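You operate a simulated robot arm through the tools that you are given. There is no shell and no other tool.

You run a simulated robot arm. Do the job below in one go: nothing can be reset, and whatever is moved stays where it is left.

## Task
Pour the green cup through the funnel into the pipe below.
Fine: open the purple lever and the teal funnel lever for it, close both after and put the cup back. Set down upright: green cup.

The check looks at the end state, three seconds after you hand in, the way a careful person would. Anything else that was tipped, shoved, dropped, spilled or broken makes it a failure.

## Robot
A 7-joint arm with a two-finger parallel gripper, fixed in place. Base frame: the origin is on the floor under the middle of its stand, x ahead of it, y to its left, z up. Lengths are in m, angles in rad, forces in N, time in s.
It reaches about 1.247 m from its shoulder. Its first joint turns from -2.304 to 2.304 rad. Payload 3.91 kg.
Tool frame: the origin (TCP) lies between the finger pads and is the grasp point; the fingertips stand 0.03 m ahead of it; z points along the fingers, y is the line along which they close. Largest opening 0.11 m; finger width 0.02, thickness 0.01; the body of the gripper, 0.048 by 0.112 m, starts 0.055 m behind the TCP.
Orientation is that of the tool frame in the base frame, as a unit quaternion [w, x, y, z]. With the fingers straight down and closing along the base's y, the tool's x points along the base's -x, its y along +y and its z along -z.

## Interface
- The arm moves only by the tool apply_moves. Its argument "plan" is a list that holds one entry, the list of rows, each a list of 6 numbers: the shift along the tool's x, y, z in m, then the turn, a rotation vector about the tool's x, y, z in rad. In form: [[[tx, ty, tz, wx, wy, wz], ...]]. A call has 1 to 20 rows; each row shifts and turns the commanded pose from where the row before left it, along the tool's axes as they then stand. "gripper" is the opening, from 0 (shut) to 1 (fully open), set as the call begins (left out, the last holds). A row lasts 0.2 s, in which the tool goes at most 0.05 m and 0.15 rad; a call with a longer step from one row to the next is refused whole, and so is a gripper value outside its range. Where a pose cannot be reached the arm comes as near as it can. A force on the tool above 40 N (or 10 N above the force at the start of the call, whichever is more), or a blocked arm, ends the call early, and 0.2 s more pass. Each finger travels about 0.108 m/s and halts on what it meets, pressing with about 33 N; the grip force reading is that of the motor and also rises with nothing between the fingers. The clock runs only during rows and for 0.2 s after the last one: add rows that do not move to give the fingers time. The reply holds the time, the measured pose of the TCP, the force on the tool along the base axes, the opening and the grip force, in the units named above and with some noise, with the torque about the TCP (base axes, N m) and any sound that the robot's microphone picked up, and new pictures: "show" is both (left out), scene, wrist or none.
- Cameras (640 x 400 px; columns grow to the right, rows downward): "scene" is fixed at [0.3991, 0.4996, 1.4368]; the picture's right is [-0.77, -0.64, 0.00], its down [-0.60, 0.72, -0.34] and it looks along [0.22, -0.26, -0.94] (base axes); focal length 214 px, centre (320, 200). "wrist" rides on the gripper at [0.072, 0.017, -0.103] in the tool frame; the picture's right is [-0.23, 0.97, 0.00], its down [-0.76, -0.18, -0.62] and it looks along [-0.61, -0.14, 0.78] (tool axes); focal length 222 px, centre (320, 200). There is no depth. A picture from a camera that has moved, and an enlarged one, comes with that camera's place and axes in the base frame and with its lens.
- zoom(camera, box): a new picture of the part [left, top, right, bottom] of that camera's present view, enlarged. No time passes.
- finish_job(): hands the job in; it is judged then, once.

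Places have to be worked out from the pictures, the camera data and where the tool is seen. Open the gripper and draw the arm clear of the work before you hand the job in, unless the task says otherwise.

The tools are called after "Emit:" as name(argument=value, ...) on one line, values as JSON. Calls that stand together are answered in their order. apply_moves: Moves the arm, as the interface text tells. Its arguments: {"type":"object","properties":{"plan":{"type":"array","items":{"type":"array","items":{"type":"array","items":{"type":"number"}}}},"gripper":{"type":"number"},"show":{"type":"string","enum":["both","scene","wrist","none"]}},"required":["plan"]} The other tools are called the same way: zoom (camera, box) takes an enlarged picture of a part of a camera's view; finish_job () hands the job in.

At the start:

```text
t: 0.0
ee_pos: [0.5609, 0.1318, 1.1514]
orientation: [0.0, 0.0, 1.0, 0.0]
contact_force: [0.3, -0.5, 0.2]
ft_torque: [-0.01, -0.01, 0.03]
finger_gap: 0.1099
gripper_force: 0.1
```

scene: 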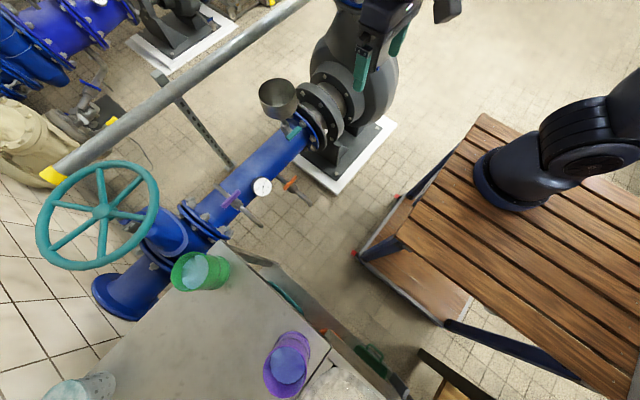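
wrist: 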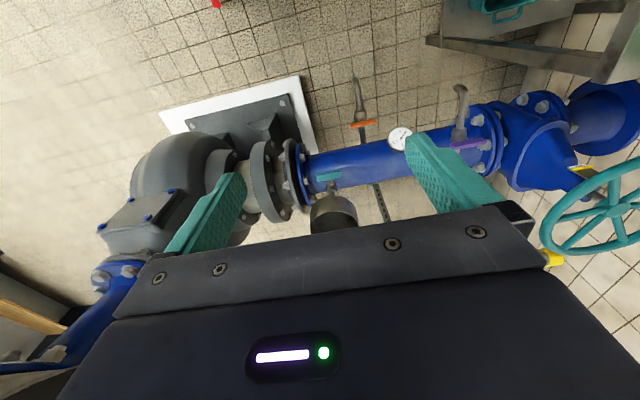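

I start by looking closer at the funnel, levers and cups in both views before moving anything.

Emit:
zoom(camera="scene", box=[220, 60, 360, 150])

Emit:
zoom(camera="scene", box=[150, 150, 330, 265])

Emit:
zoom(camera="scene", box=[130, 230, 330, 400])

Emit:
zoom(camera="wrist", box=[280, 60, 520, 240])

```text
4.44 times, centred on (290, 105) of scene
camera zoom: at [0.3991, 0.4996, 1.4368], right [-0.77, -0.64, 0.0], down [-0.6, 0.72, -0.34], along [0.22, -0.26, -0.94], focal length 953 px, centre (453, 622)
```

zoom: 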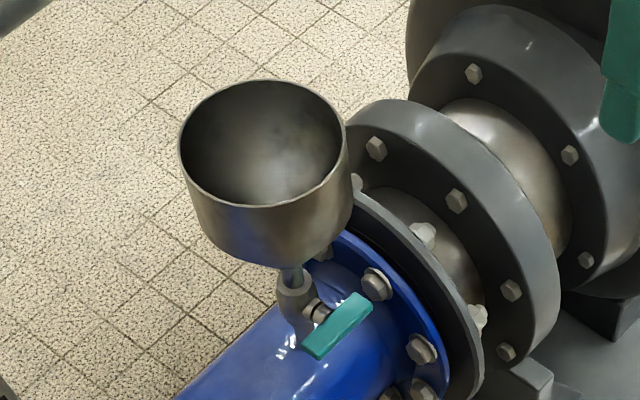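

```text
3.48 times, centred on (240, 208) of scene
camera zoom: at [0.3991, 0.4996, 1.4368], right [-0.77, -0.64, 0.0], down [-0.6, 0.72, -0.34], along [0.22, -0.26, -0.94], focal length 746 px, centre (598, 174)
```

zoom: 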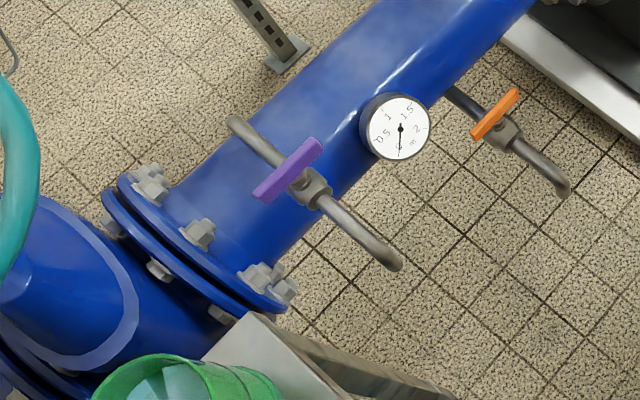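

```text
2.35 times, centred on (230, 315) of scene
camera zoom: at [0.3991, 0.4996, 1.4368], right [-0.77, -0.64, 0.0], down [-0.6, 0.72, -0.34], along [0.22, -0.26, -0.94], focal length 505 px, centre (532, -71)
```

zoom: 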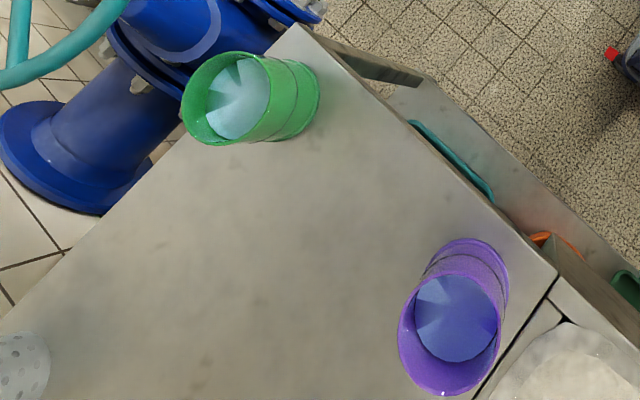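

```text
2.22 times, centred on (400, 150) of wrist
camera zoom: at [0.4891, 0.1487, 1.2557], right [0.23, 0.97, 0.0], down [0.76, -0.18, 0.62], along [0.61, -0.14, -0.78], focal length 494 px, centre (142, 311)
```

zoom: 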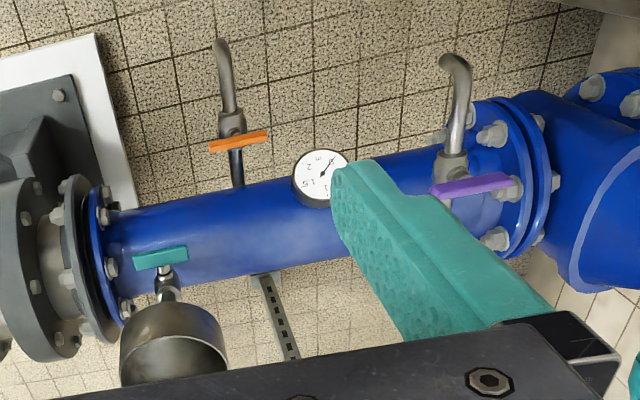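

The funnel is roughly at (0.97, 0.08, 0.76), with its teal lever lying along the pipe and the purple tap further along +y. The green cup stands at the table corner near (0.61, 0.66). I move the wrist camera over toward the cup to triangulate it.

Emit:
apply_moves(plan=[[[0.016, 0.042, 0, 0, 0, 0], [0.016, 0.042, 0, 0, 0, 0], [0.016, 0.042, 0, 0, 0, 0], [0.016, 0.042, 0, 0, 0, 0], [0.016, 0.042, 0, 0, 0, 0], [0.016, 0.042, 0, 0, 0, 0], [0.016, 0.042, 0, 0, 0, 0], [0.016, 0.042, 0, 0, 0, 0], [0.016, 0.042, 0, 0, 0, 0], [0.016, 0.042, 0, 0, 0, 0], [0, 0, 0, 0, 0, 0]]])

```text
t: 2.4
ee_pos: [0.4002, 0.551, 1.1521]
orientation: [0.0, 0.0, 1.0, 0.0]
contact_force: [0.2, -0.3, -0.9]
ft_torque: [0.0, 0.02, 0.01]
finger_gap: 0.11
gripper_force: 0.0
camera wrist: at [0.3286, 0.5684, 1.2556], right [0.23, 0.97, 0.0], down [0.76, -0.18, 0.62], along [0.61, -0.14, -0.78], focal length 222 px, centre (320, 200)
```

scene: 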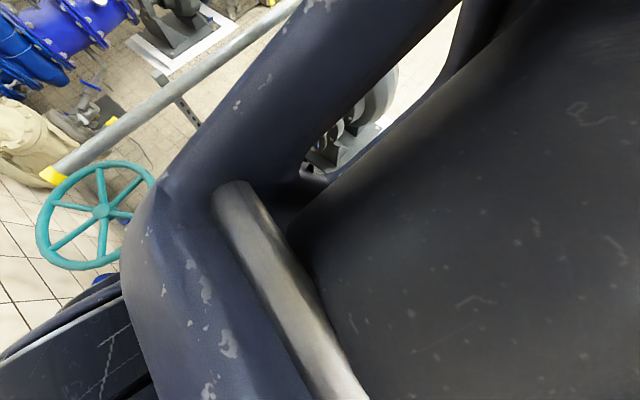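
wrist: 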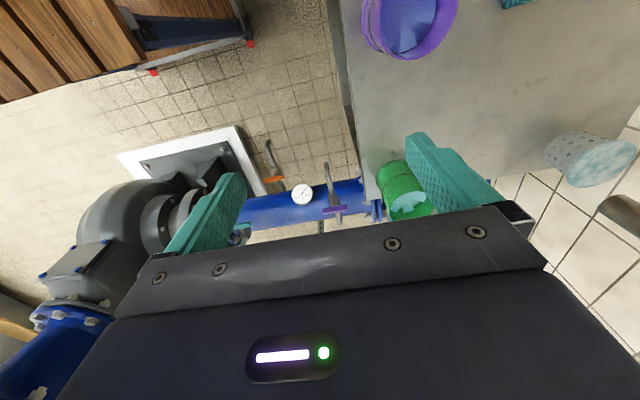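

The wrist view now shows both cups, the table edge, the purple and orange taps. I enlarge the parts I need to measure.

Emit:
zoom(camera="wrist", box=[340, 130, 460, 230])

Emit:
zoom(camera="wrist", box=[230, 120, 400, 240])

Emit:
zoom(camera="wrist", box=[340, 0, 640, 200])

```text
4.00 times, centred on (400, 180) of wrist
camera zoom: at [0.3286, 0.5684, 1.2556], right [0.23, 0.97, 0.0], down [0.76, -0.18, 0.62], along [0.61, -0.14, -0.78], focal length 888 px, centre (0, 280)
```

zoom: 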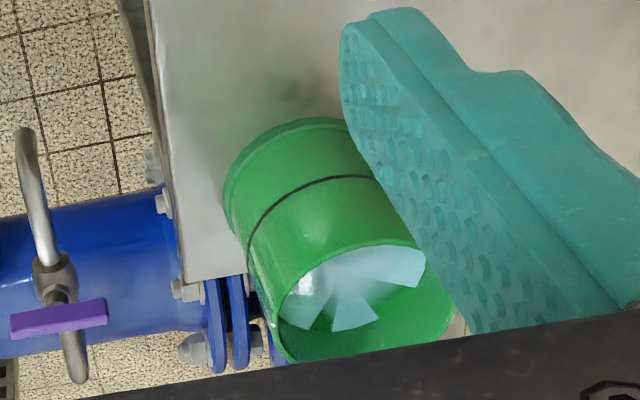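

```text
3.33 times, centred on (315, 180) of wrist
camera zoom: at [0.3286, 0.5684, 1.2556], right [0.23, 0.97, 0.0], down [0.76, -0.18, 0.62], along [0.61, -0.14, -0.78], focal length 740 px, centre (337, 267)
```

zoom: 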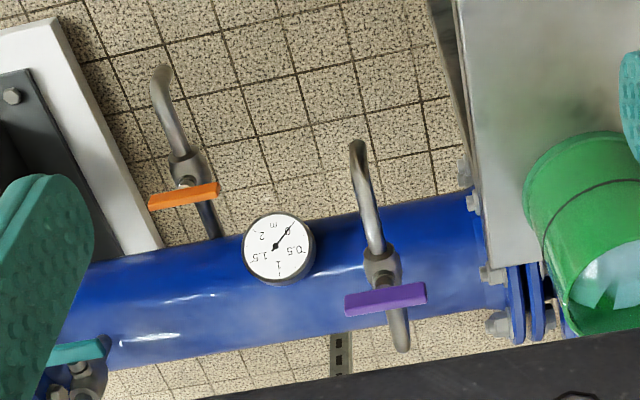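

```text
2.00 times, centred on (490, 100) of wrist
camera zoom: at [0.3286, 0.5684, 1.2556], right [0.23, 0.97, 0.0], down [0.76, -0.18, 0.62], along [0.61, -0.14, -0.78], focal length 444 px, centre (-20, 400)
```

zoom: 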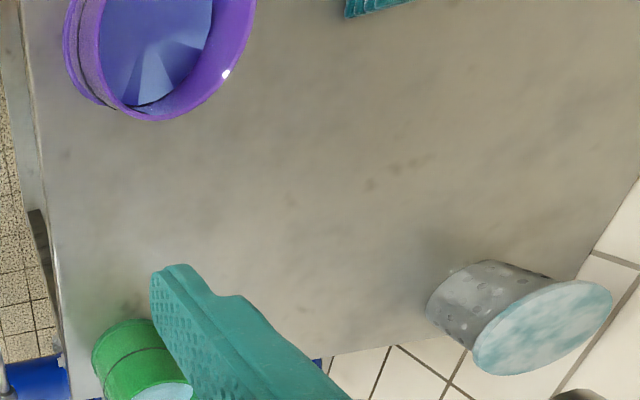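

Triangulating: the green cup stands at about (0.625, 0.672) with its rim at z≈0.943 and the table at z≈0.845. The purple bar is centred near (0.853, 0.50, 0.65) and lies along y. The teal bar is near (0.912, 0.08, 0.58), also along y, and the handrail is far off at x≈1.4. I move above and short of the funnel for closer pictures.

Emit:
apply_moves(plan=[[[-0.0285, -0.0362, 0.004, 0, 0, 0], [-0.0285, -0.0362, 0.004, 0, 0, 0], [-0.0285, -0.0362, 0.004, 0, 0, 0], [-0.0285, -0.0362, 0.004, 0, 0, 0], [-0.0285, -0.0362, 0.004, 0, 0, 0], [-0.0285, -0.0362, 0.004, 0, 0, 0], [-0.0285, -0.0362, 0.004, 0, 0, 0], [-0.0285, -0.0362, 0.004, 0, 0, 0], [-0.0285, -0.0362, 0.004, 0, 0, 0], [-0.0285, -0.0362, 0.004, 0, 0, 0], [-0.0285, -0.0362, 0.004, 0, 0, 0], [-0.0285, -0.0362, 0.004, 0, 0, 0], [-0.0285, -0.0362, 0.004, 0, 0, 0], [0, 0, 0, 0, 0, 0]]])

```text
t: 5.4
ee_pos: [0.7722, 0.0792, 1.099]
orientation: [0.0, 0.0, 1.0, 0.0]
contact_force: [-0.1, -0.1, -0.3]
ft_torque: [0.0, -0.05, 0.03]
finger_gap: 0.11
gripper_force: 0.1
camera wrist: at [0.6994, 0.0974, 1.2039], right [0.23, 0.97, 0.0], down [0.76, -0.18, 0.62], along [0.61, -0.14, -0.78], focal length 222 px, centre (320, 200)
```

scene: 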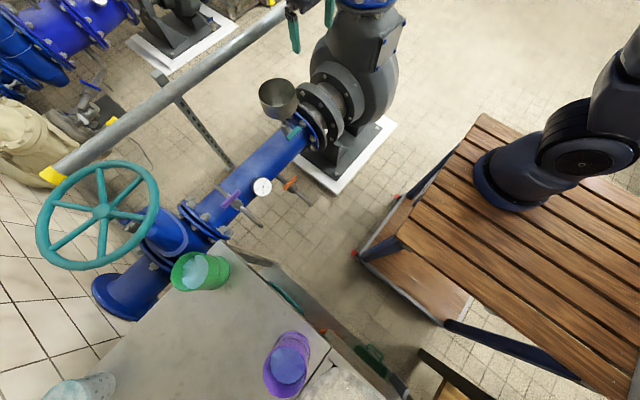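
wrist: 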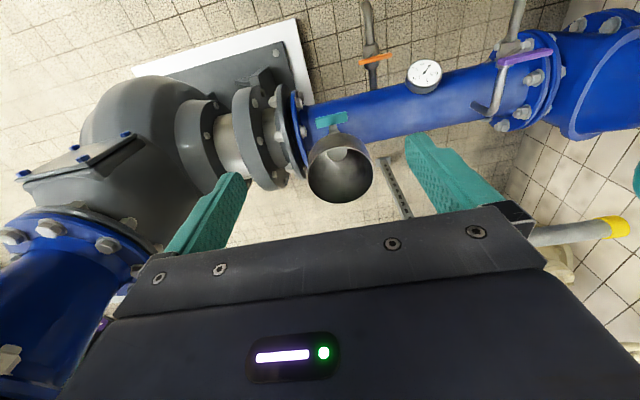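

The funnel is now fully visible. I enlarge it along with its lever and the purple valve from this side.

Emit:
zoom(camera="wrist", box=[270, 90, 400, 210])

Emit:
zoom(camera="wrist", box=[440, 0, 600, 140])

Emit:
zoom(camera="scene", box=[250, 70, 350, 150])

Emit:
zoom(camera="scene", box=[190, 165, 290, 235])

```text
3.33 times, centred on (335, 150) of wrist
camera zoom: at [0.6994, 0.0974, 1.2039], right [0.23, 0.97, 0.0], down [0.76, -0.18, 0.62], along [0.61, -0.14, -0.78], focal length 740 px, centre (270, 367)
```

zoom: 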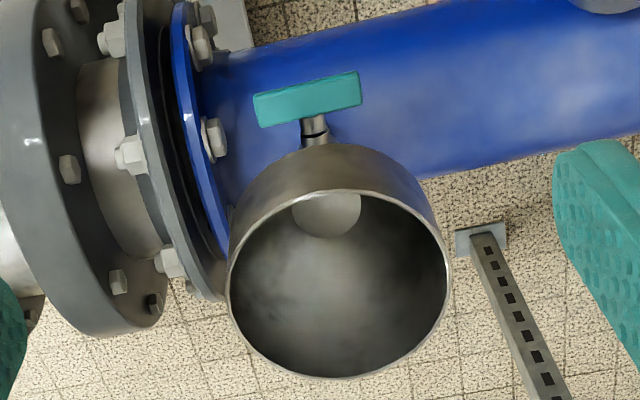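

```text
2.86 times, centred on (520, 70) of wrist
camera zoom: at [0.6994, 0.0974, 1.2039], right [0.23, 0.97, 0.0], down [0.76, -0.18, 0.62], along [0.61, -0.14, -0.78], focal length 635 px, centre (-251, 571)
```

zoom: 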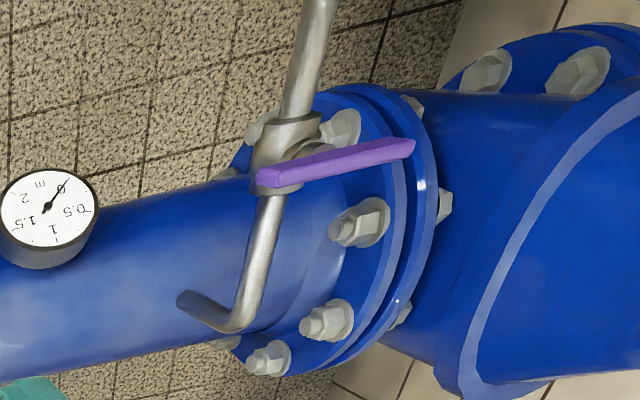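

```text
5.00 times, centred on (300, 110) of scene
camera zoom: at [0.3991, 0.4996, 1.4368], right [-0.77, -0.64, 0.0], down [-0.6, 0.72, -0.34], along [0.22, -0.26, -0.94], focal length 1072 px, centre (420, 650)
```

zoom: 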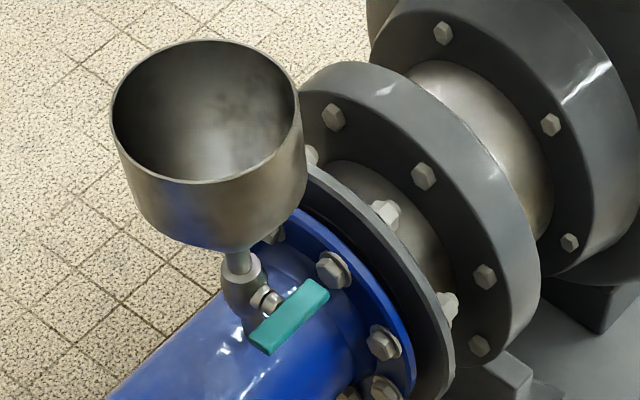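

```text
5.71 times, centred on (240, 200) of scene
camera zoom: at [0.3991, 0.4996, 1.4368], right [-0.77, -0.64, 0.0], down [-0.6, 0.72, -0.34], along [0.22, -0.26, -0.94], focal length 1226 px, centre (777, 200)
```

zoom: 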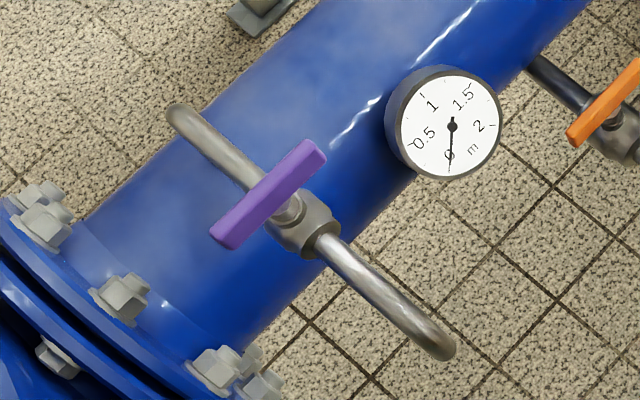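

Refined estimates are:
- Funnel rim centre (0.960, 0.085, 0.795), diameter ≈0.147.
- Teal T-bar centre (0.914, 0.079, 0.577), with its stem along x.
- Purple T-bar centre (0.853, 0.50, 0.65), with a vertical stem, lying across its tube, so it is closed.

I roll the gripper by −90° so it closes along x and hover above the purple bar.

Emit:
apply_moves(plan=[[[0, 0, 0.0163, 0, 0, -0.1428], [0, 0, 0.0163, 0, 0, -0.1428], [0, 0, 0.0163, 0, 0, -0.1428], [0, 0, 0.0163, 0, 0, -0.1428], [0, 0, 0.0163, 0, 0, -0.1428], [0, 0, 0.0163, 0, 0, -0.1428], [0, 0, 0.0163, 0, 0, -0.1428], [0, 0, 0.0163, 0, 0, -0.1428], [0, 0, 0.0163, 0, 0, -0.1428], [0, 0, 0.0163, 0, 0, -0.1428], [0, 0, 0.0163, 0, 0, -0.1428], [-0.0468, -0.009, 0, 0, 0, 0], [-0.0468, -0.009, 0, 0, 0, 0], [-0.0468, -0.009, 0, 0, 0, 0], [-0.0468, -0.009, 0, 0, 0, 0], [-0.0468, -0.009, 0, 0, 0, 0], [-0.0468, -0.009, 0, 0, 0, 0], [-0.0468, -0.009, 0, 0, 0, 0], [-0.0468, -0.009, 0, 0, 0, 0], [-0.0468, -0.009, 0, 0, 0, 0]]])

```text
t: 9.6
ee_pos: [0.8539, 0.5015, 0.921]
orientation: [0.0, 0.707, -0.707, 0.0]
contact_force: [0.4, -0.1, 0.4]
ft_torque: [0.04, 0.06, -0.01]
finger_gap: 0.1099
gripper_force: 0.0
camera wrist: at [0.8368, 0.4305, 1.025], right [-0.97, 0.23, 0.0], down [0.18, 0.76, 0.62], along [0.14, 0.61, -0.78], focal length 222 px, centre (320, 200)
```

scene: 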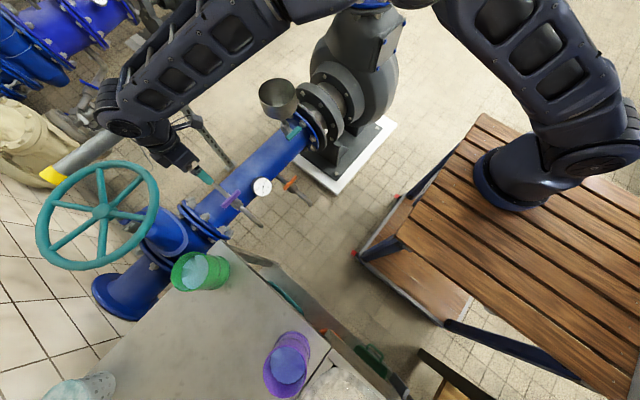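
wrist: 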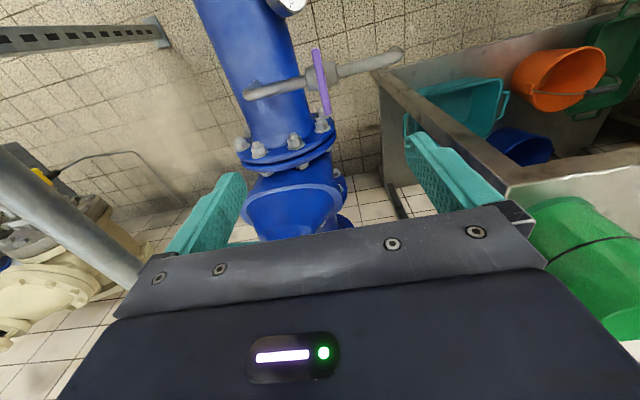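

The purple bar is in view between the fingers; I enlarge it to measure its place and height again.

Emit:
zoom(camera="wrist", box=[230, 20, 420, 160])

Emit:
zoom(camera="scene", box=[90, 90, 290, 230])

```text
2.86 times, centred on (325, 90) of wrist
camera zoom: at [0.8368, 0.4305, 1.025], right [-0.97, 0.23, 0.0], down [0.18, 0.76, 0.62], along [0.14, 0.61, -0.78], focal length 635 px, centre (306, 514)
```

zoom: 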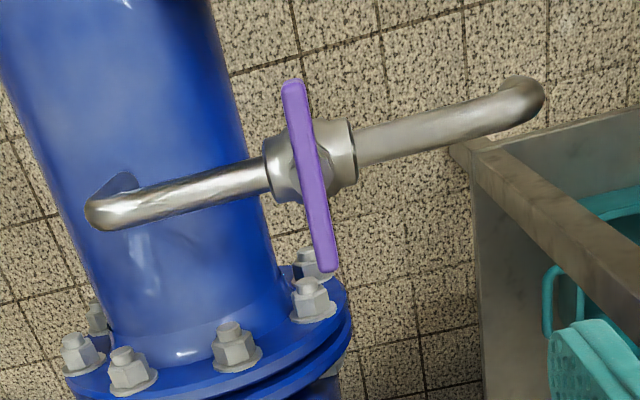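

```text
2.86 times, centred on (190, 160) of scene
camera zoom: at [0.3991, 0.4996, 1.4368], right [-0.77, -0.64, 0.0], down [-0.6, 0.72, -0.34], along [0.22, -0.26, -0.94], focal length 613 px, centre (691, 314)
```

zoom: 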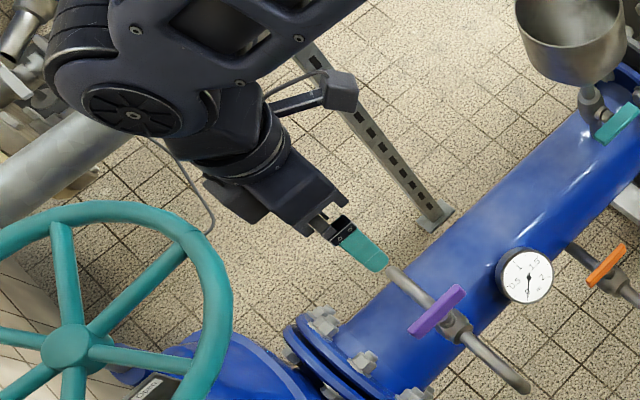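

The bar centre works out to (0.851, 0.500, 0.651) with the tube about 5 cm below it. I narrow the fingers and descend to just above the bar.

Emit:
apply_moves(plan=[[[0.0015, 0.003, 0.04, 0, 0, 0], [0, 0, 0.04, 0, 0, 0], [0, 0, 0.04, 0, 0, 0], [0, 0, 0.04, 0, 0, 0], [0, 0, 0.03, 0, 0, 0], [0, 0, 0.01, 0, 0, 0], [0, 0, 0, 0, 0, 0]]], gripper=0.5)

```text
t: 11.2
ee_pos: [0.8509, 0.5007, 0.7188]
orientation: [0.0, 0.707, -0.707, 0.0]
contact_force: [-0.1, 0.1, -0.4]
ft_torque: [0.0, -0.03, 0.02]
finger_gap: 0.055
gripper_force: 0.0
camera wrist: at [0.8336, 0.4288, 0.8239], right [-0.97, 0.23, 0.0], down [0.18, 0.76, 0.62], along [0.14, 0.61, -0.78], focal length 222 px, centre (320, 200)
```

scene: 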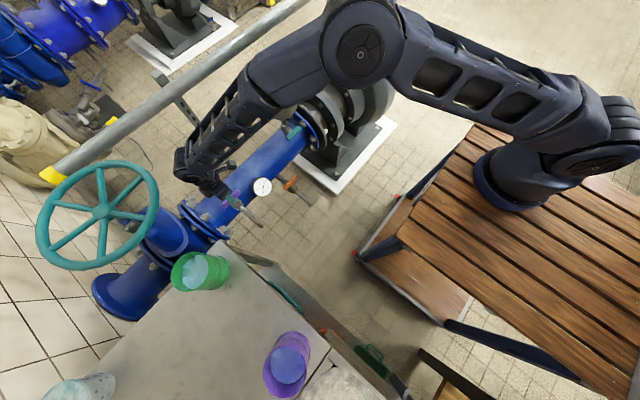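
wrist: 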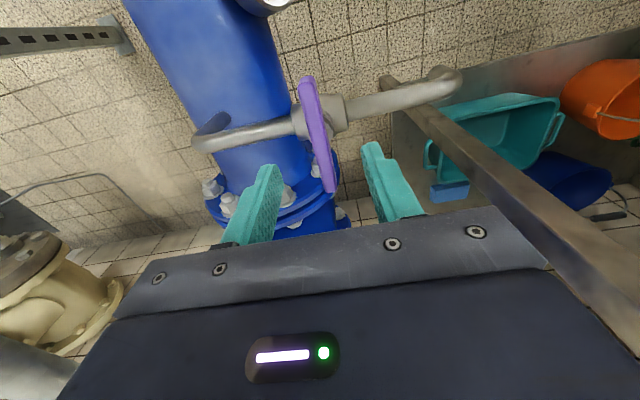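

The bar sits centred between the fingers as computed. I descend so the fingertips straddle it, a couple of cm above the hub and tube, then close gently on it.

Emit:
apply_moves(plan=[[[0, 0, 0.02, 0, 0, 0], [0, 0, 0.02, 0, 0, 0], [0, 0, 0.008, 0, 0, 0], [0, 0, 0, 0, 0, 0]]], gripper=0.5)

Emit:
zoom(camera="wrist", box=[220, 60, 420, 220])

```text
t: 12.2
ee_pos: [0.8494, 0.5003, 0.671]
orientation: [-0.001, -0.707, 0.707, 0.0]
contact_force: [-1.3, 0.2, -0.9]
ft_torque: [-0.02, 0.02, -0.01]
finger_gap: 0.0549
gripper_force: 0.1
camera wrist: at [0.8332, 0.4288, 0.7755], right [-0.97, 0.23, 0.0], down [0.18, 0.76, 0.62], along [0.14, 0.61, -0.78], focal length 222 px, centre (320, 200)
```

scene: 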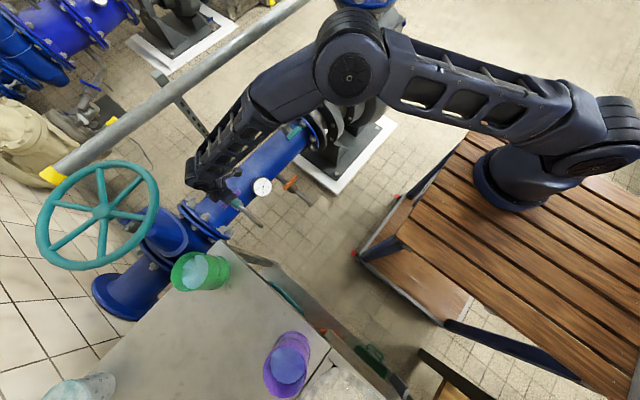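
wrist: 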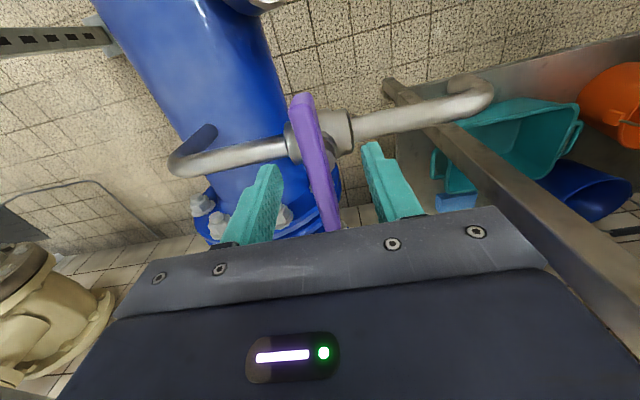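

```text
2.50 times, centred on (320, 140) of wrist
camera zoom: at [0.8332, 0.4288, 0.7755], right [-0.97, 0.23, 0.0], down [0.18, 0.76, 0.62], along [0.14, 0.61, -0.78], focal length 555 px, centre (320, 350)
```

zoom: 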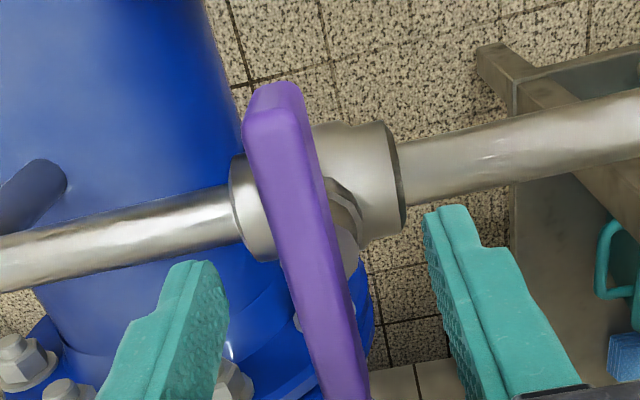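

The fingers straddle the bar near its middle, off by about 3 mm. I close on it and check the readings.

Emit:
apply_moves(plan=[[[0, 0, 0, 0, 0, 0], [0, 0, 0, 0, 0, 0], [0, 0, 0, 0, 0, 0]]], gripper=0.0, show="wrist")

```text
t: 13.0
ee_pos: [0.8507, 0.5013, 0.6719]
orientation: [0.001, 0.707, -0.707, 0.0]
contact_force: [3.3, 0.9, -2.4]
ft_torque: [0.05, -0.05, 0.02]
finger_gap: 0.0217
gripper_force: 44.9
camera wrist: at [0.8333, 0.4287, 0.7756], right [-0.97, 0.23, 0.0], down [0.18, 0.76, 0.62], along [0.14, 0.61, -0.78], focal length 222 px, centre (320, 200)
```

wrist: 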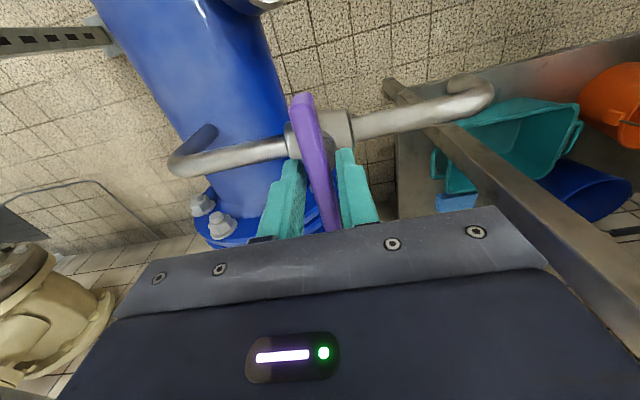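

The fingers hold the bar with a 0.022 m gap and a firm grip. I try a small turn of +0.15 rad about the tool axis and watch the torque.

Emit:
apply_moves(plan=[[[0, 0, 0, 0, 0, 0.05], [0, 0, 0, 0, 0, 0.05], [0, 0, 0, 0, 0, 0.05], [0, 0, 0, 0, 0, 0]]], show="wrist")

```text
t: 14.0
ee_pos: [0.8496, 0.5007, 0.6713]
orientation: [0.0, -0.652, 0.758, 0.0]
contact_force: [6.4, 1.2, -8.4]
ft_torque: [-0.24, -0.3, 0.22]
finger_gap: 0.0216
gripper_force: 45.2
camera wrist: at [0.8227, 0.4319, 0.7758], right [-0.93, 0.37, 0.0], down [0.29, 0.73, 0.62], along [0.23, 0.58, -0.78], focal length 222 px, centre (320, 200)
```

wrist: 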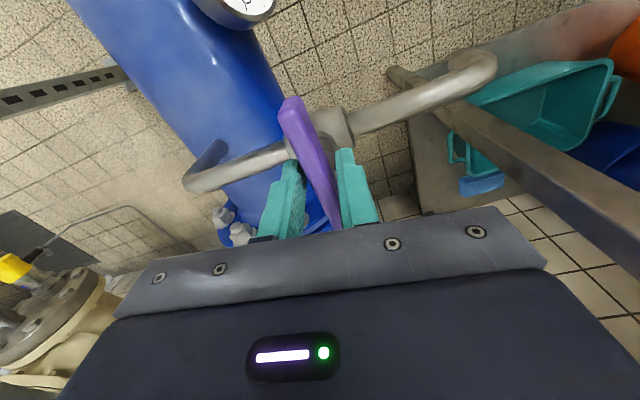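

The torque rose to 0.22 Nm and the bar seems to have stayed put while the pads pivoted on it. I turn back and try the other direction by the same amount.

Emit:
apply_moves(plan=[[[0, 0, 0, 0, 0, -0.075], [0, 0, 0, 0, 0, -0.075], [0, 0, 0, 0, 0, -0.05], [0, 0, 0, 0, 0, -0.05], [0, 0, 0, 0, 0, -0.05], [0, 0, 0, 0, 0, 0]]], show="wrist")

Emit:
zoom(camera="wrist", box=[220, 60, 420, 240])

```text
t: 15.4
ee_pos: [0.8497, 0.5004, 0.6715]
orientation: [0.0, 0.759, -0.652, 0.0]
contact_force: [2.8, -5.6, -9.8]
ft_torque: [-0.9, -0.14, 0.06]
finger_gap: 0.0218
gripper_force: 45.2
camera wrist: at [0.8444, 0.4268, 0.7758], right [-1.0, 0.08, 0.0], down [0.06, 0.78, 0.62], along [0.05, 0.62, -0.78], focal length 222 px, centre (320, 200)
```

wrist: 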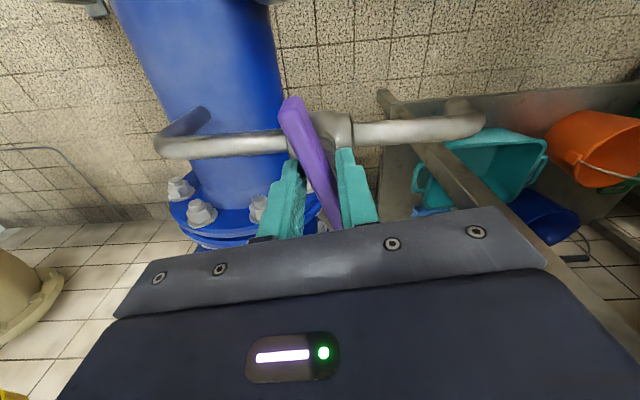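

```text
2.22 times, centred on (320, 150) of wrist
camera zoom: at [0.8444, 0.4268, 0.7758], right [-1.0, 0.08, 0.0], down [0.06, 0.78, 0.62], along [0.05, 0.62, -0.78], focal length 494 px, centre (320, 311)
```

zoom: 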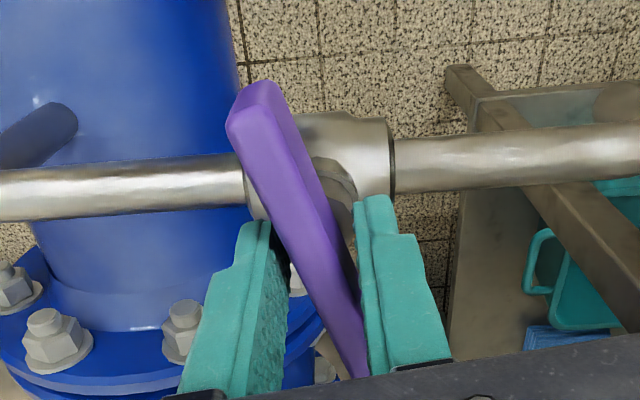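

Now the bar turned with the gripper, about 0.3 rad counter-clockwise seen from above, so this is the opening direction. I continue turning this way in steps.

Emit:
apply_moves(plan=[[[0, 0, 0, 0, 0, -0.08], [0, 0, 0, 0, 0, -0.08], [0, 0, 0, 0, 0, -0.08], [0, 0, 0, 0, 0, -0.08], [0, 0, 0, 0, 0, -0.08], [0, 0, 0, 0, 0, -0.08], [0, 0, 0, 0, 0, -0.08], [0, 0, 0, 0, 0, 0]]])

```text
t: 17.2
ee_pos: [0.8497, 0.5005, 0.6712]
orientation: [0.001, 0.909, -0.417, -0.001]
contact_force: [-5.8, -6.5, -13.1]
ft_torque: [-0.3, 0.22, 0.03]
finger_gap: 0.0217
gripper_force: 45.5
camera wrist: at [0.8844, 0.4349, 0.7758], right [-0.89, -0.46, 0.0], down [-0.36, 0.69, 0.62], along [-0.29, 0.55, -0.78], focal length 222 px, centre (320, 200)
```

scene: 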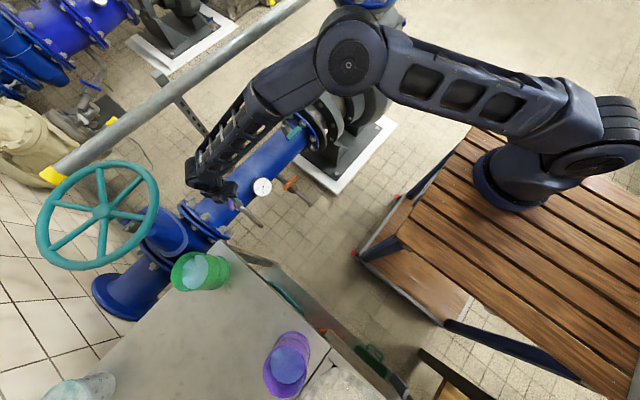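
wrist: 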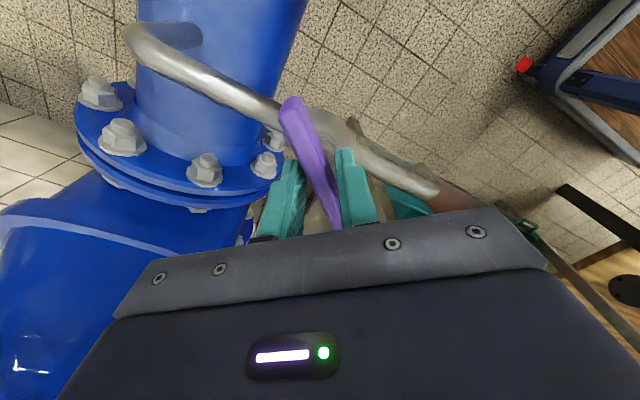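

The bar follows the gripper (about 0.86 rad open now) with low torque. I carry on toward 90°.

Emit:
apply_moves(plan=[[[0, 0, 0, 0, 0, -0.08], [0, 0, 0, 0, 0, -0.08], [0, 0, 0, 0, 0, -0.08], [0, 0, 0, 0, 0, -0.08], [0, 0, 0, 0, 0, -0.08], [0, 0, 0, 0, 0, -0.08], [0, 0, 0, 0, 0, -0.08], [0, 0, 0, 0, 0, 0]]])

Emit:
zoom(camera="wrist", box=[180, 40, 460, 240])

```text
t: 19.0
ee_pos: [0.8489, 0.4999, 0.6706]
orientation: [0.001, 0.989, -0.149, 0.0]
contact_force: [-18.0, -19.0, -10.4]
ft_torque: [-0.73, 0.34, 0.05]
finger_gap: 0.0214
gripper_force: 45.3
camera wrist: at [0.9141, 0.4631, 0.7758], right [-0.51, -0.86, 0.0], down [-0.67, 0.4, 0.62], along [-0.54, 0.31, -0.78], focal length 222 px, centre (320, 200)
```

scene: 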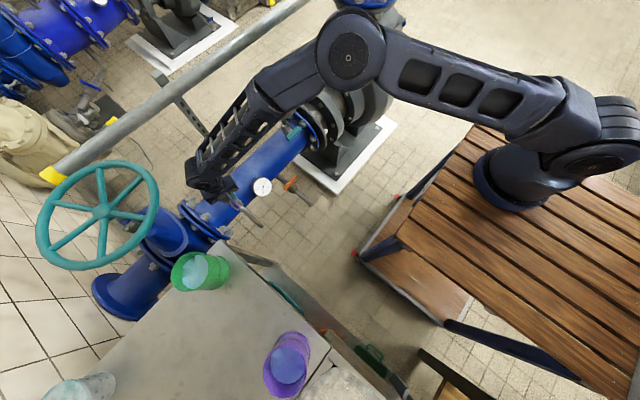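
wrist: 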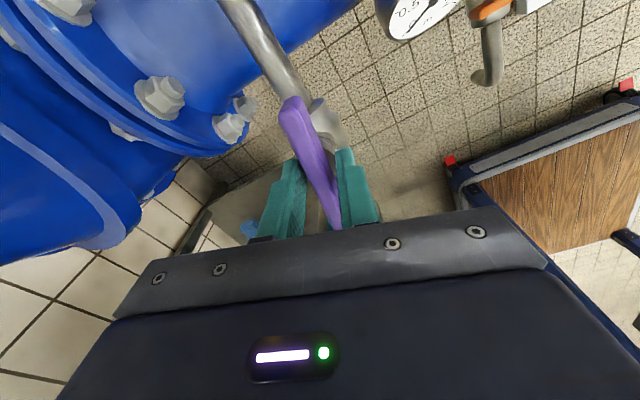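

```text
2.00 times, centred on (320, 140) of wrist
camera zoom: at [0.9141, 0.4631, 0.7758], right [-0.51, -0.86, 0.0], down [-0.67, 0.4, 0.62], along [-0.54, 0.31, -0.78], focal length 444 px, centre (320, 320)
```

zoom: 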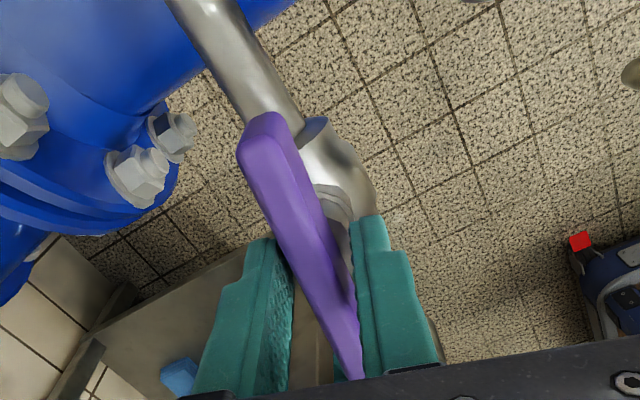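

The bar is now nearly in line with its tube, around 1.4 rad. The side force suggests the stem lies a few mm toward −x/−y of the tool axis, so I shift slightly that way and turn the last 0.15 rad.

Emit:
apply_moves(plan=[[[-0.002, 0.0038, 0, 0, 0, 0], [0, 0, 0, 0, 0, -0.05], [0, 0, 0, 0, 0, -0.05], [0, 0, 0, 0, 0, -0.05], [0, 0, 0, 0, 0, 0]]])

Emit:
zoom(camera="wrist", box=[180, 0, 460, 240])

```text
t: 19.5
ee_pos: [0.8488, 0.5001, 0.6709]
orientation: [-0.003, 0.989, -0.148, 0.002]
contact_force: [11.7, 10.7, -18.3]
ft_torque: [0.36, -0.74, 0.0]
finger_gap: 0.0216
gripper_force: 44.9
stopped in row 2: the force on the tool passed its limit at 45 N (the readings are from after the stop); the commanded pose is now the measured one
camera wrist: at [0.9133, 0.4624, 0.7762], right [-0.5, -0.87, -0.01], down [-0.68, 0.39, 0.62], along [-0.53, 0.32, -0.78], focal length 222 px, centre (320, 200)
```

scene: 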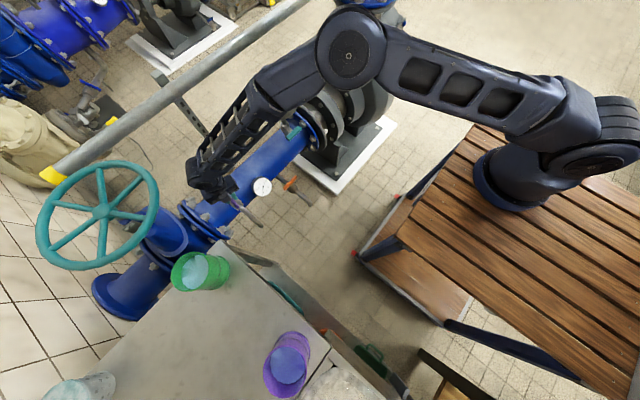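
wrist: 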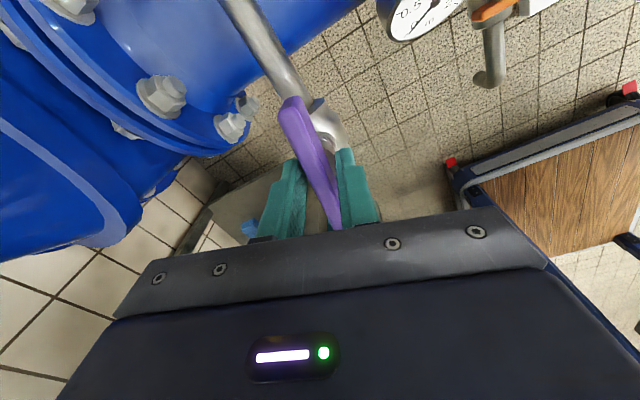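

```text
1.67 times, centred on (320, 120) of wrist
camera zoom: at [0.9133, 0.4624, 0.7762], right [-0.5, -0.87, -0.01], down [-0.68, 0.39, 0.62], along [-0.53, 0.32, -0.78], focal length 370 px, centre (320, 333)
```

zoom: 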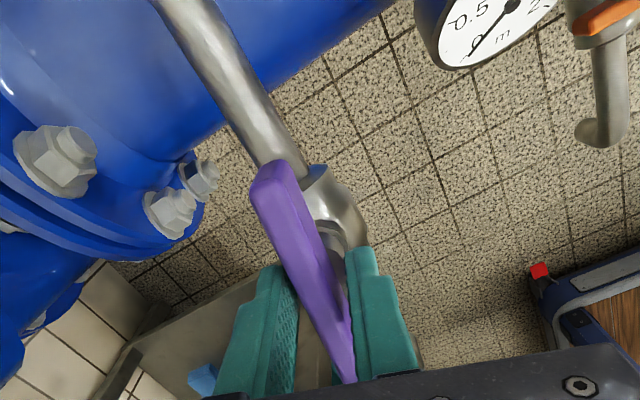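

My shift went the wrong way and hit the force limit; the bar now lies about 12° short of parallel to the tube, with its midpoint near (0.848, 0.502). Without shifting, I ease 2 mm toward +y and turn the remaining angle in small steps.

Emit:
apply_moves(plan=[[[0, -0.001, 0, 0, 0, 0], [0, -0.001, 0, 0, 0, -0.04], [0, 0, 0, 0, 0, -0.04], [0, 0, 0, 0, 0, -0.04], [0, 0, 0, 0, 0, 0]]], show="wrist")

Emit:
zoom(camera="wrist", box=[180, 0, 460, 240])

```text
t: 20.7
ee_pos: [0.8488, 0.5007, 0.6713]
orientation: [-0.002, 0.996, -0.088, 0.001]
contact_force: [-5.9, -23.2, -12.0]
ft_torque: [-0.64, 0.84, 0.04]
finger_gap: 0.0214
gripper_force: 45.1
camera wrist: at [0.9176, 0.4707, 0.7762], right [-0.39, -0.92, 0.0], down [-0.72, 0.31, 0.62], along [-0.57, 0.25, -0.78], focal length 222 px, centre (320, 200)
```

wrist: 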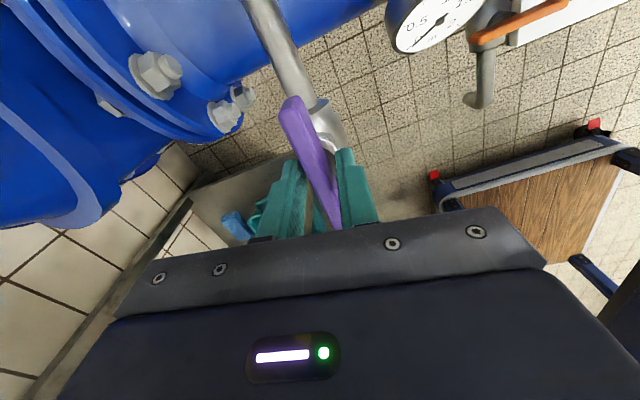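

```text
1.67 times, centred on (320, 120) of wrist
camera zoom: at [0.9176, 0.4707, 0.7762], right [-0.39, -0.92, 0.0], down [-0.72, 0.31, 0.62], along [-0.57, 0.25, -0.78], focal length 370 px, centre (320, 333)
```

zoom: 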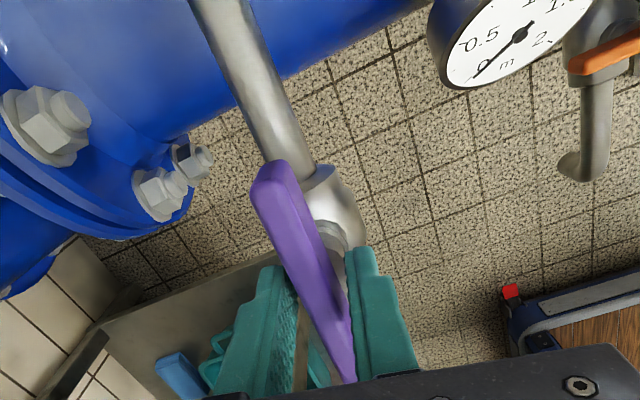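

The bar still follows without slipping, now about 84° open. I turn a little more until it is parallel with the tube or meets its stop.

Emit:
apply_moves(plan=[[[0, -0.0005, 0, 0, 0, -0.03], [0, -0.0005, 0, 0, 0, -0.03], [0, 0, 0, 0, 0, -0.03], [0, 0, 0, 0, 0, 0]]], show="wrist")

Emit:
zoom(camera="wrist", box=[180, 0, 460, 240])

```text
t: 21.2
ee_pos: [0.8493, 0.5, 0.671]
orientation: [0.0, 0.998, -0.066, 0.001]
contact_force: [-1.5, -3.1, 4.6]
ft_torque: [-0.14, 0.35, -0.09]
finger_gap: 0.0214
gripper_force: 45.1
stopped in row 2: the force on the tool passed its limit at 42 N (the readings are from after the stop); the commanded pose is now the measured one
camera wrist: at [0.9188, 0.4741, 0.7762], right [-0.35, -0.94, 0.0], down [-0.73, 0.27, 0.62], along [-0.58, 0.22, -0.78], focal length 222 px, centre (320, 200)
```

wrist: 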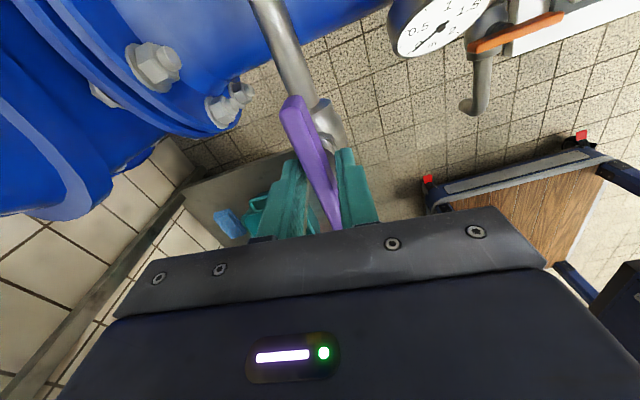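

```text
1.67 times, centred on (320, 120) of wrist
camera zoom: at [0.9188, 0.4741, 0.7762], right [-0.35, -0.94, 0.0], down [-0.73, 0.27, 0.62], along [-0.58, 0.22, -0.78], focal length 370 px, centre (320, 333)
```

zoom: 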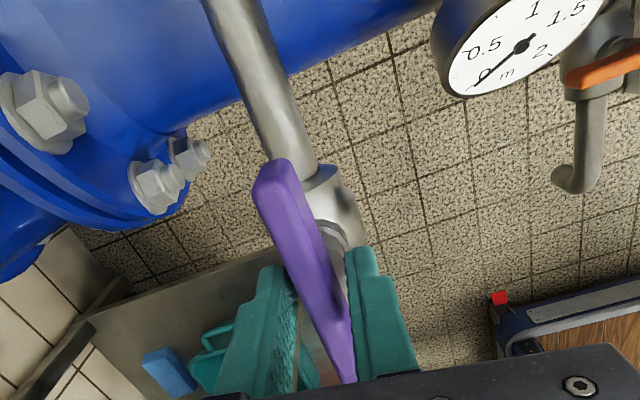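

The bar is within a few degrees of parallel to its tube and resists further turning, so I take it as open. I release it and rise straight up, then check.

Emit:
apply_moves(plan=[[[0, 0, 0, 0, 0, 0], [0, 0, 0, 0, 0, 0], [0, 0, -0.02, 0, 0, 0], [0, 0, -0.03, 0, 0, 0], [0, 0, -0.04, 0, 0, 0], [0, 0, -0.04, 0, 0, 0], [0, 0, -0.04, 0, 0, 0], [0, 0, -0.04, 0, 0, 0], [0, 0, -0.04, 0, 0, 0]]], gripper=0.5)

Emit:
zoom(camera="wrist", box=[200, 20, 440, 200])

```text
t: 23.2
ee_pos: [0.848, 0.5, 0.92]
orientation: [-0.001, 0.998, -0.066, 0.001]
contact_force: [-0.5, -0.7, 0.4]
ft_torque: [0.01, 0.02, 0.01]
finger_gap: 0.0551
gripper_force: 0.1
camera wrist: at [0.9182, 0.4738, 1.025], right [-0.35, -0.94, 0.0], down [-0.73, 0.27, 0.62], along [-0.58, 0.22, -0.78], focal length 222 px, centre (320, 200)
```

scene: 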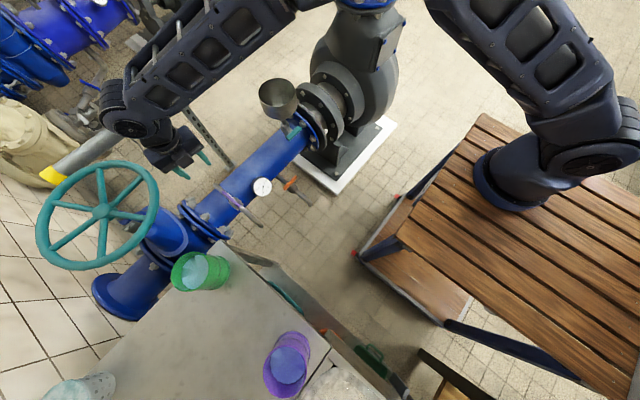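
wrist: 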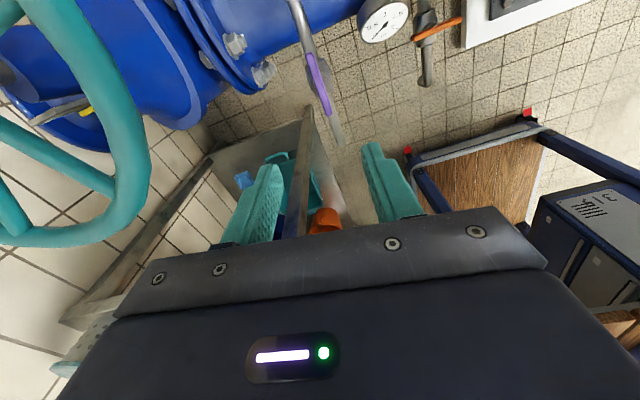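

```text
2.22 times, centred on (320, 110) of wrist
camera zoom: at [0.9182, 0.4738, 1.025], right [-0.35, -0.94, 0.0], down [-0.73, 0.27, 0.62], along [-0.58, 0.22, -0.78], focal length 494 px, centre (320, 400)
```

zoom: 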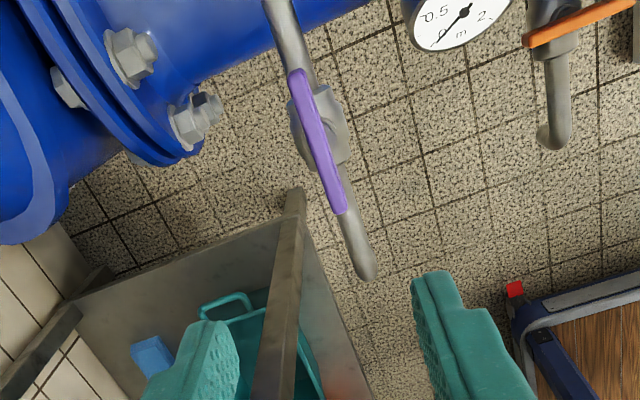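

The purple bar is released and now lies along its tube. I confirm from the scene camera before going to the funnel lever.

Emit:
zoom(camera="scene", box=[190, 165, 290, 235])

Emit:
zoom(camera="scene", box=[260, 90, 360, 160])

```text
5.71 times, centred on (240, 200) of scene
camera zoom: at [0.3991, 0.4996, 1.4368], right [-0.77, -0.64, 0.0], down [-0.6, 0.72, -0.34], along [0.22, -0.26, -0.94], focal length 1226 px, centre (777, 200)
```

zoom: 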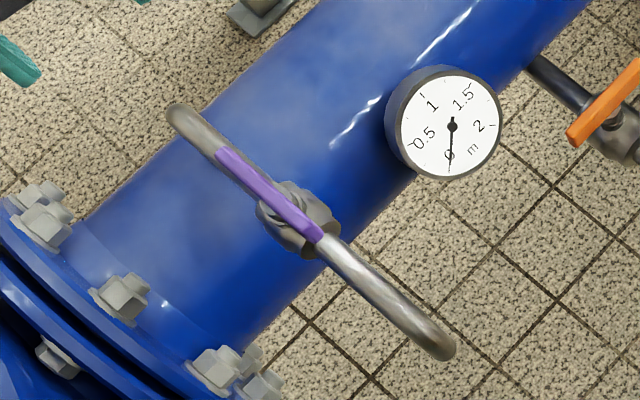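

```text
5.71 times, centred on (310, 125) of scene
camera zoom: at [0.3991, 0.4996, 1.4368], right [-0.77, -0.64, 0.0], down [-0.6, 0.72, -0.34], along [0.22, -0.26, -0.94], focal length 1226 px, centre (377, 629)
```

zoom: 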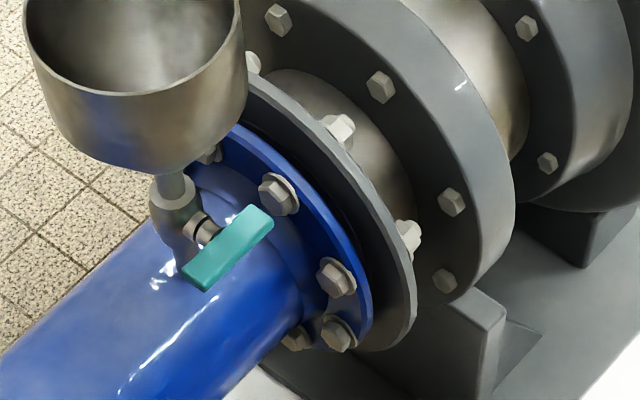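

The purple valve is open and in line with its tube. For the teal bar I need the tool pointing along +x and closing vertically, so I roll back to −90° and move over to about (0.75, 0.08, 0.98) first.

Emit:
apply_moves(plan=[[[0, 0, 0, 0, 0, 0.1438], [0, 0, 0, 0, 0, 0.1438], [0, 0, 0, 0, 0, 0.1438], [0, 0, 0, 0, 0, 0.1438], [0, 0, 0, 0, 0, 0.1438], [0, 0, 0, 0, 0, 0.1438], [0, 0, 0, 0, 0, 0.1438], [0, 0, 0, 0, 0, 0.1438], [0, 0, 0, 0, 0, 0.1438], [0, 0, 0, 0, 0, 0.1438], [0.042, 0.0098, -0.006, 0, 0, 0], [0.042, 0.0098, -0.006, 0, 0, 0], [0.042, 0.0098, -0.006, 0, 0, 0], [0.042, 0.0098, -0.006, 0, 0, 0], [0.042, 0.0098, -0.006, 0, 0, 0], [0.042, 0.0098, -0.006, 0, 0, 0], [0.042, 0.0098, -0.006, 0, 0, 0], [0.042, 0.0098, -0.006, 0, 0, 0], [0.042, 0.0098, -0.006, 0, 0, 0], [0.042, 0.0098, -0.006, 0, 0, 0]]], show="scene")

```text
t: 27.4
ee_pos: [0.7518, 0.0803, 0.9798]
orientation: [-0.002, 0.708, -0.706, 0.0]
contact_force: [0.1, 0.6, -0.4]
ft_torque: [-0.01, 0.01, 0.01]
finger_gap: 0.0551
gripper_force: 0.1
```

scene: 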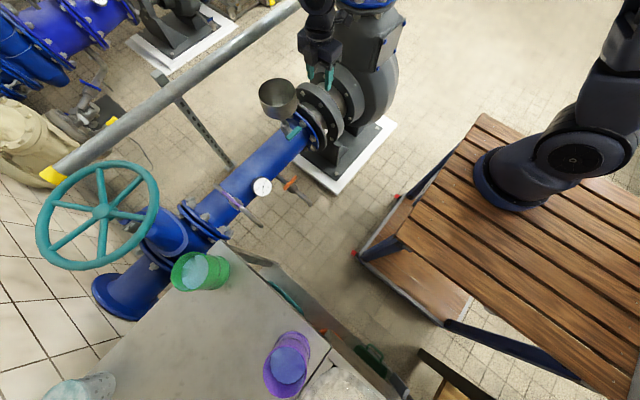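

The arm is short of the funnel with the tool still pointing down. I now pitch the tool forward by 90° about its x axis, so the fingers point along +x.

Emit:
apply_moves(plan=[[[0, 0, 0, 0.1428, 0, 0], [0, 0, 0, 0.1428, 0, 0], [0, 0, 0, 0.1428, 0, 0], [0, 0, 0, 0.1428, 0, 0], [0, 0, 0, 0.1428, 0, 0], [0, 0, 0, 0.1428, 0, 0], [0, 0, 0, 0.1428, 0, 0], [0, 0, 0, 0.1428, 0, 0], [0, 0, 0, 0.1428, 0, 0], [0, 0, 0, 0.1428, 0, 0], [0, 0, 0, 0.1428, 0, 0], [0, 0, 0, 0, 0, 0]]])

```text
t: 30.0
ee_pos: [0.7516, 0.0805, 0.9807]
orientation: [0.502, -0.499, 0.499, -0.5]
contact_force: [0.5, 0.0, -0.2]
ft_torque: [-0.03, -0.01, -0.02]
finger_gap: 0.0549
gripper_force: 0.0
camera wrist: at [0.6484, 0.0072, 0.9639], right [0.0, 0.23, -0.97], down [-0.63, 0.76, 0.18], along [0.78, 0.61, 0.15], focal length 222 px, centre (320, 200)
```

scene: 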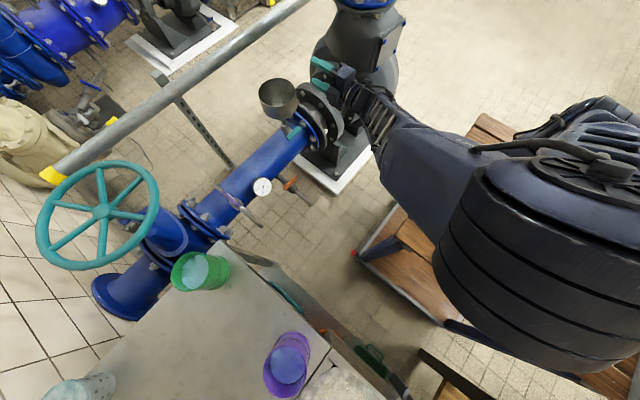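
wrist: 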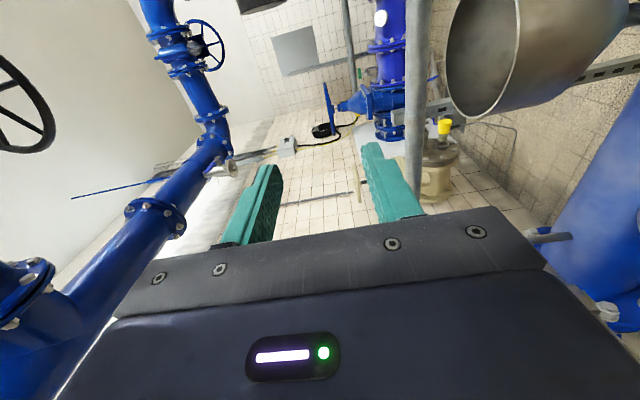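

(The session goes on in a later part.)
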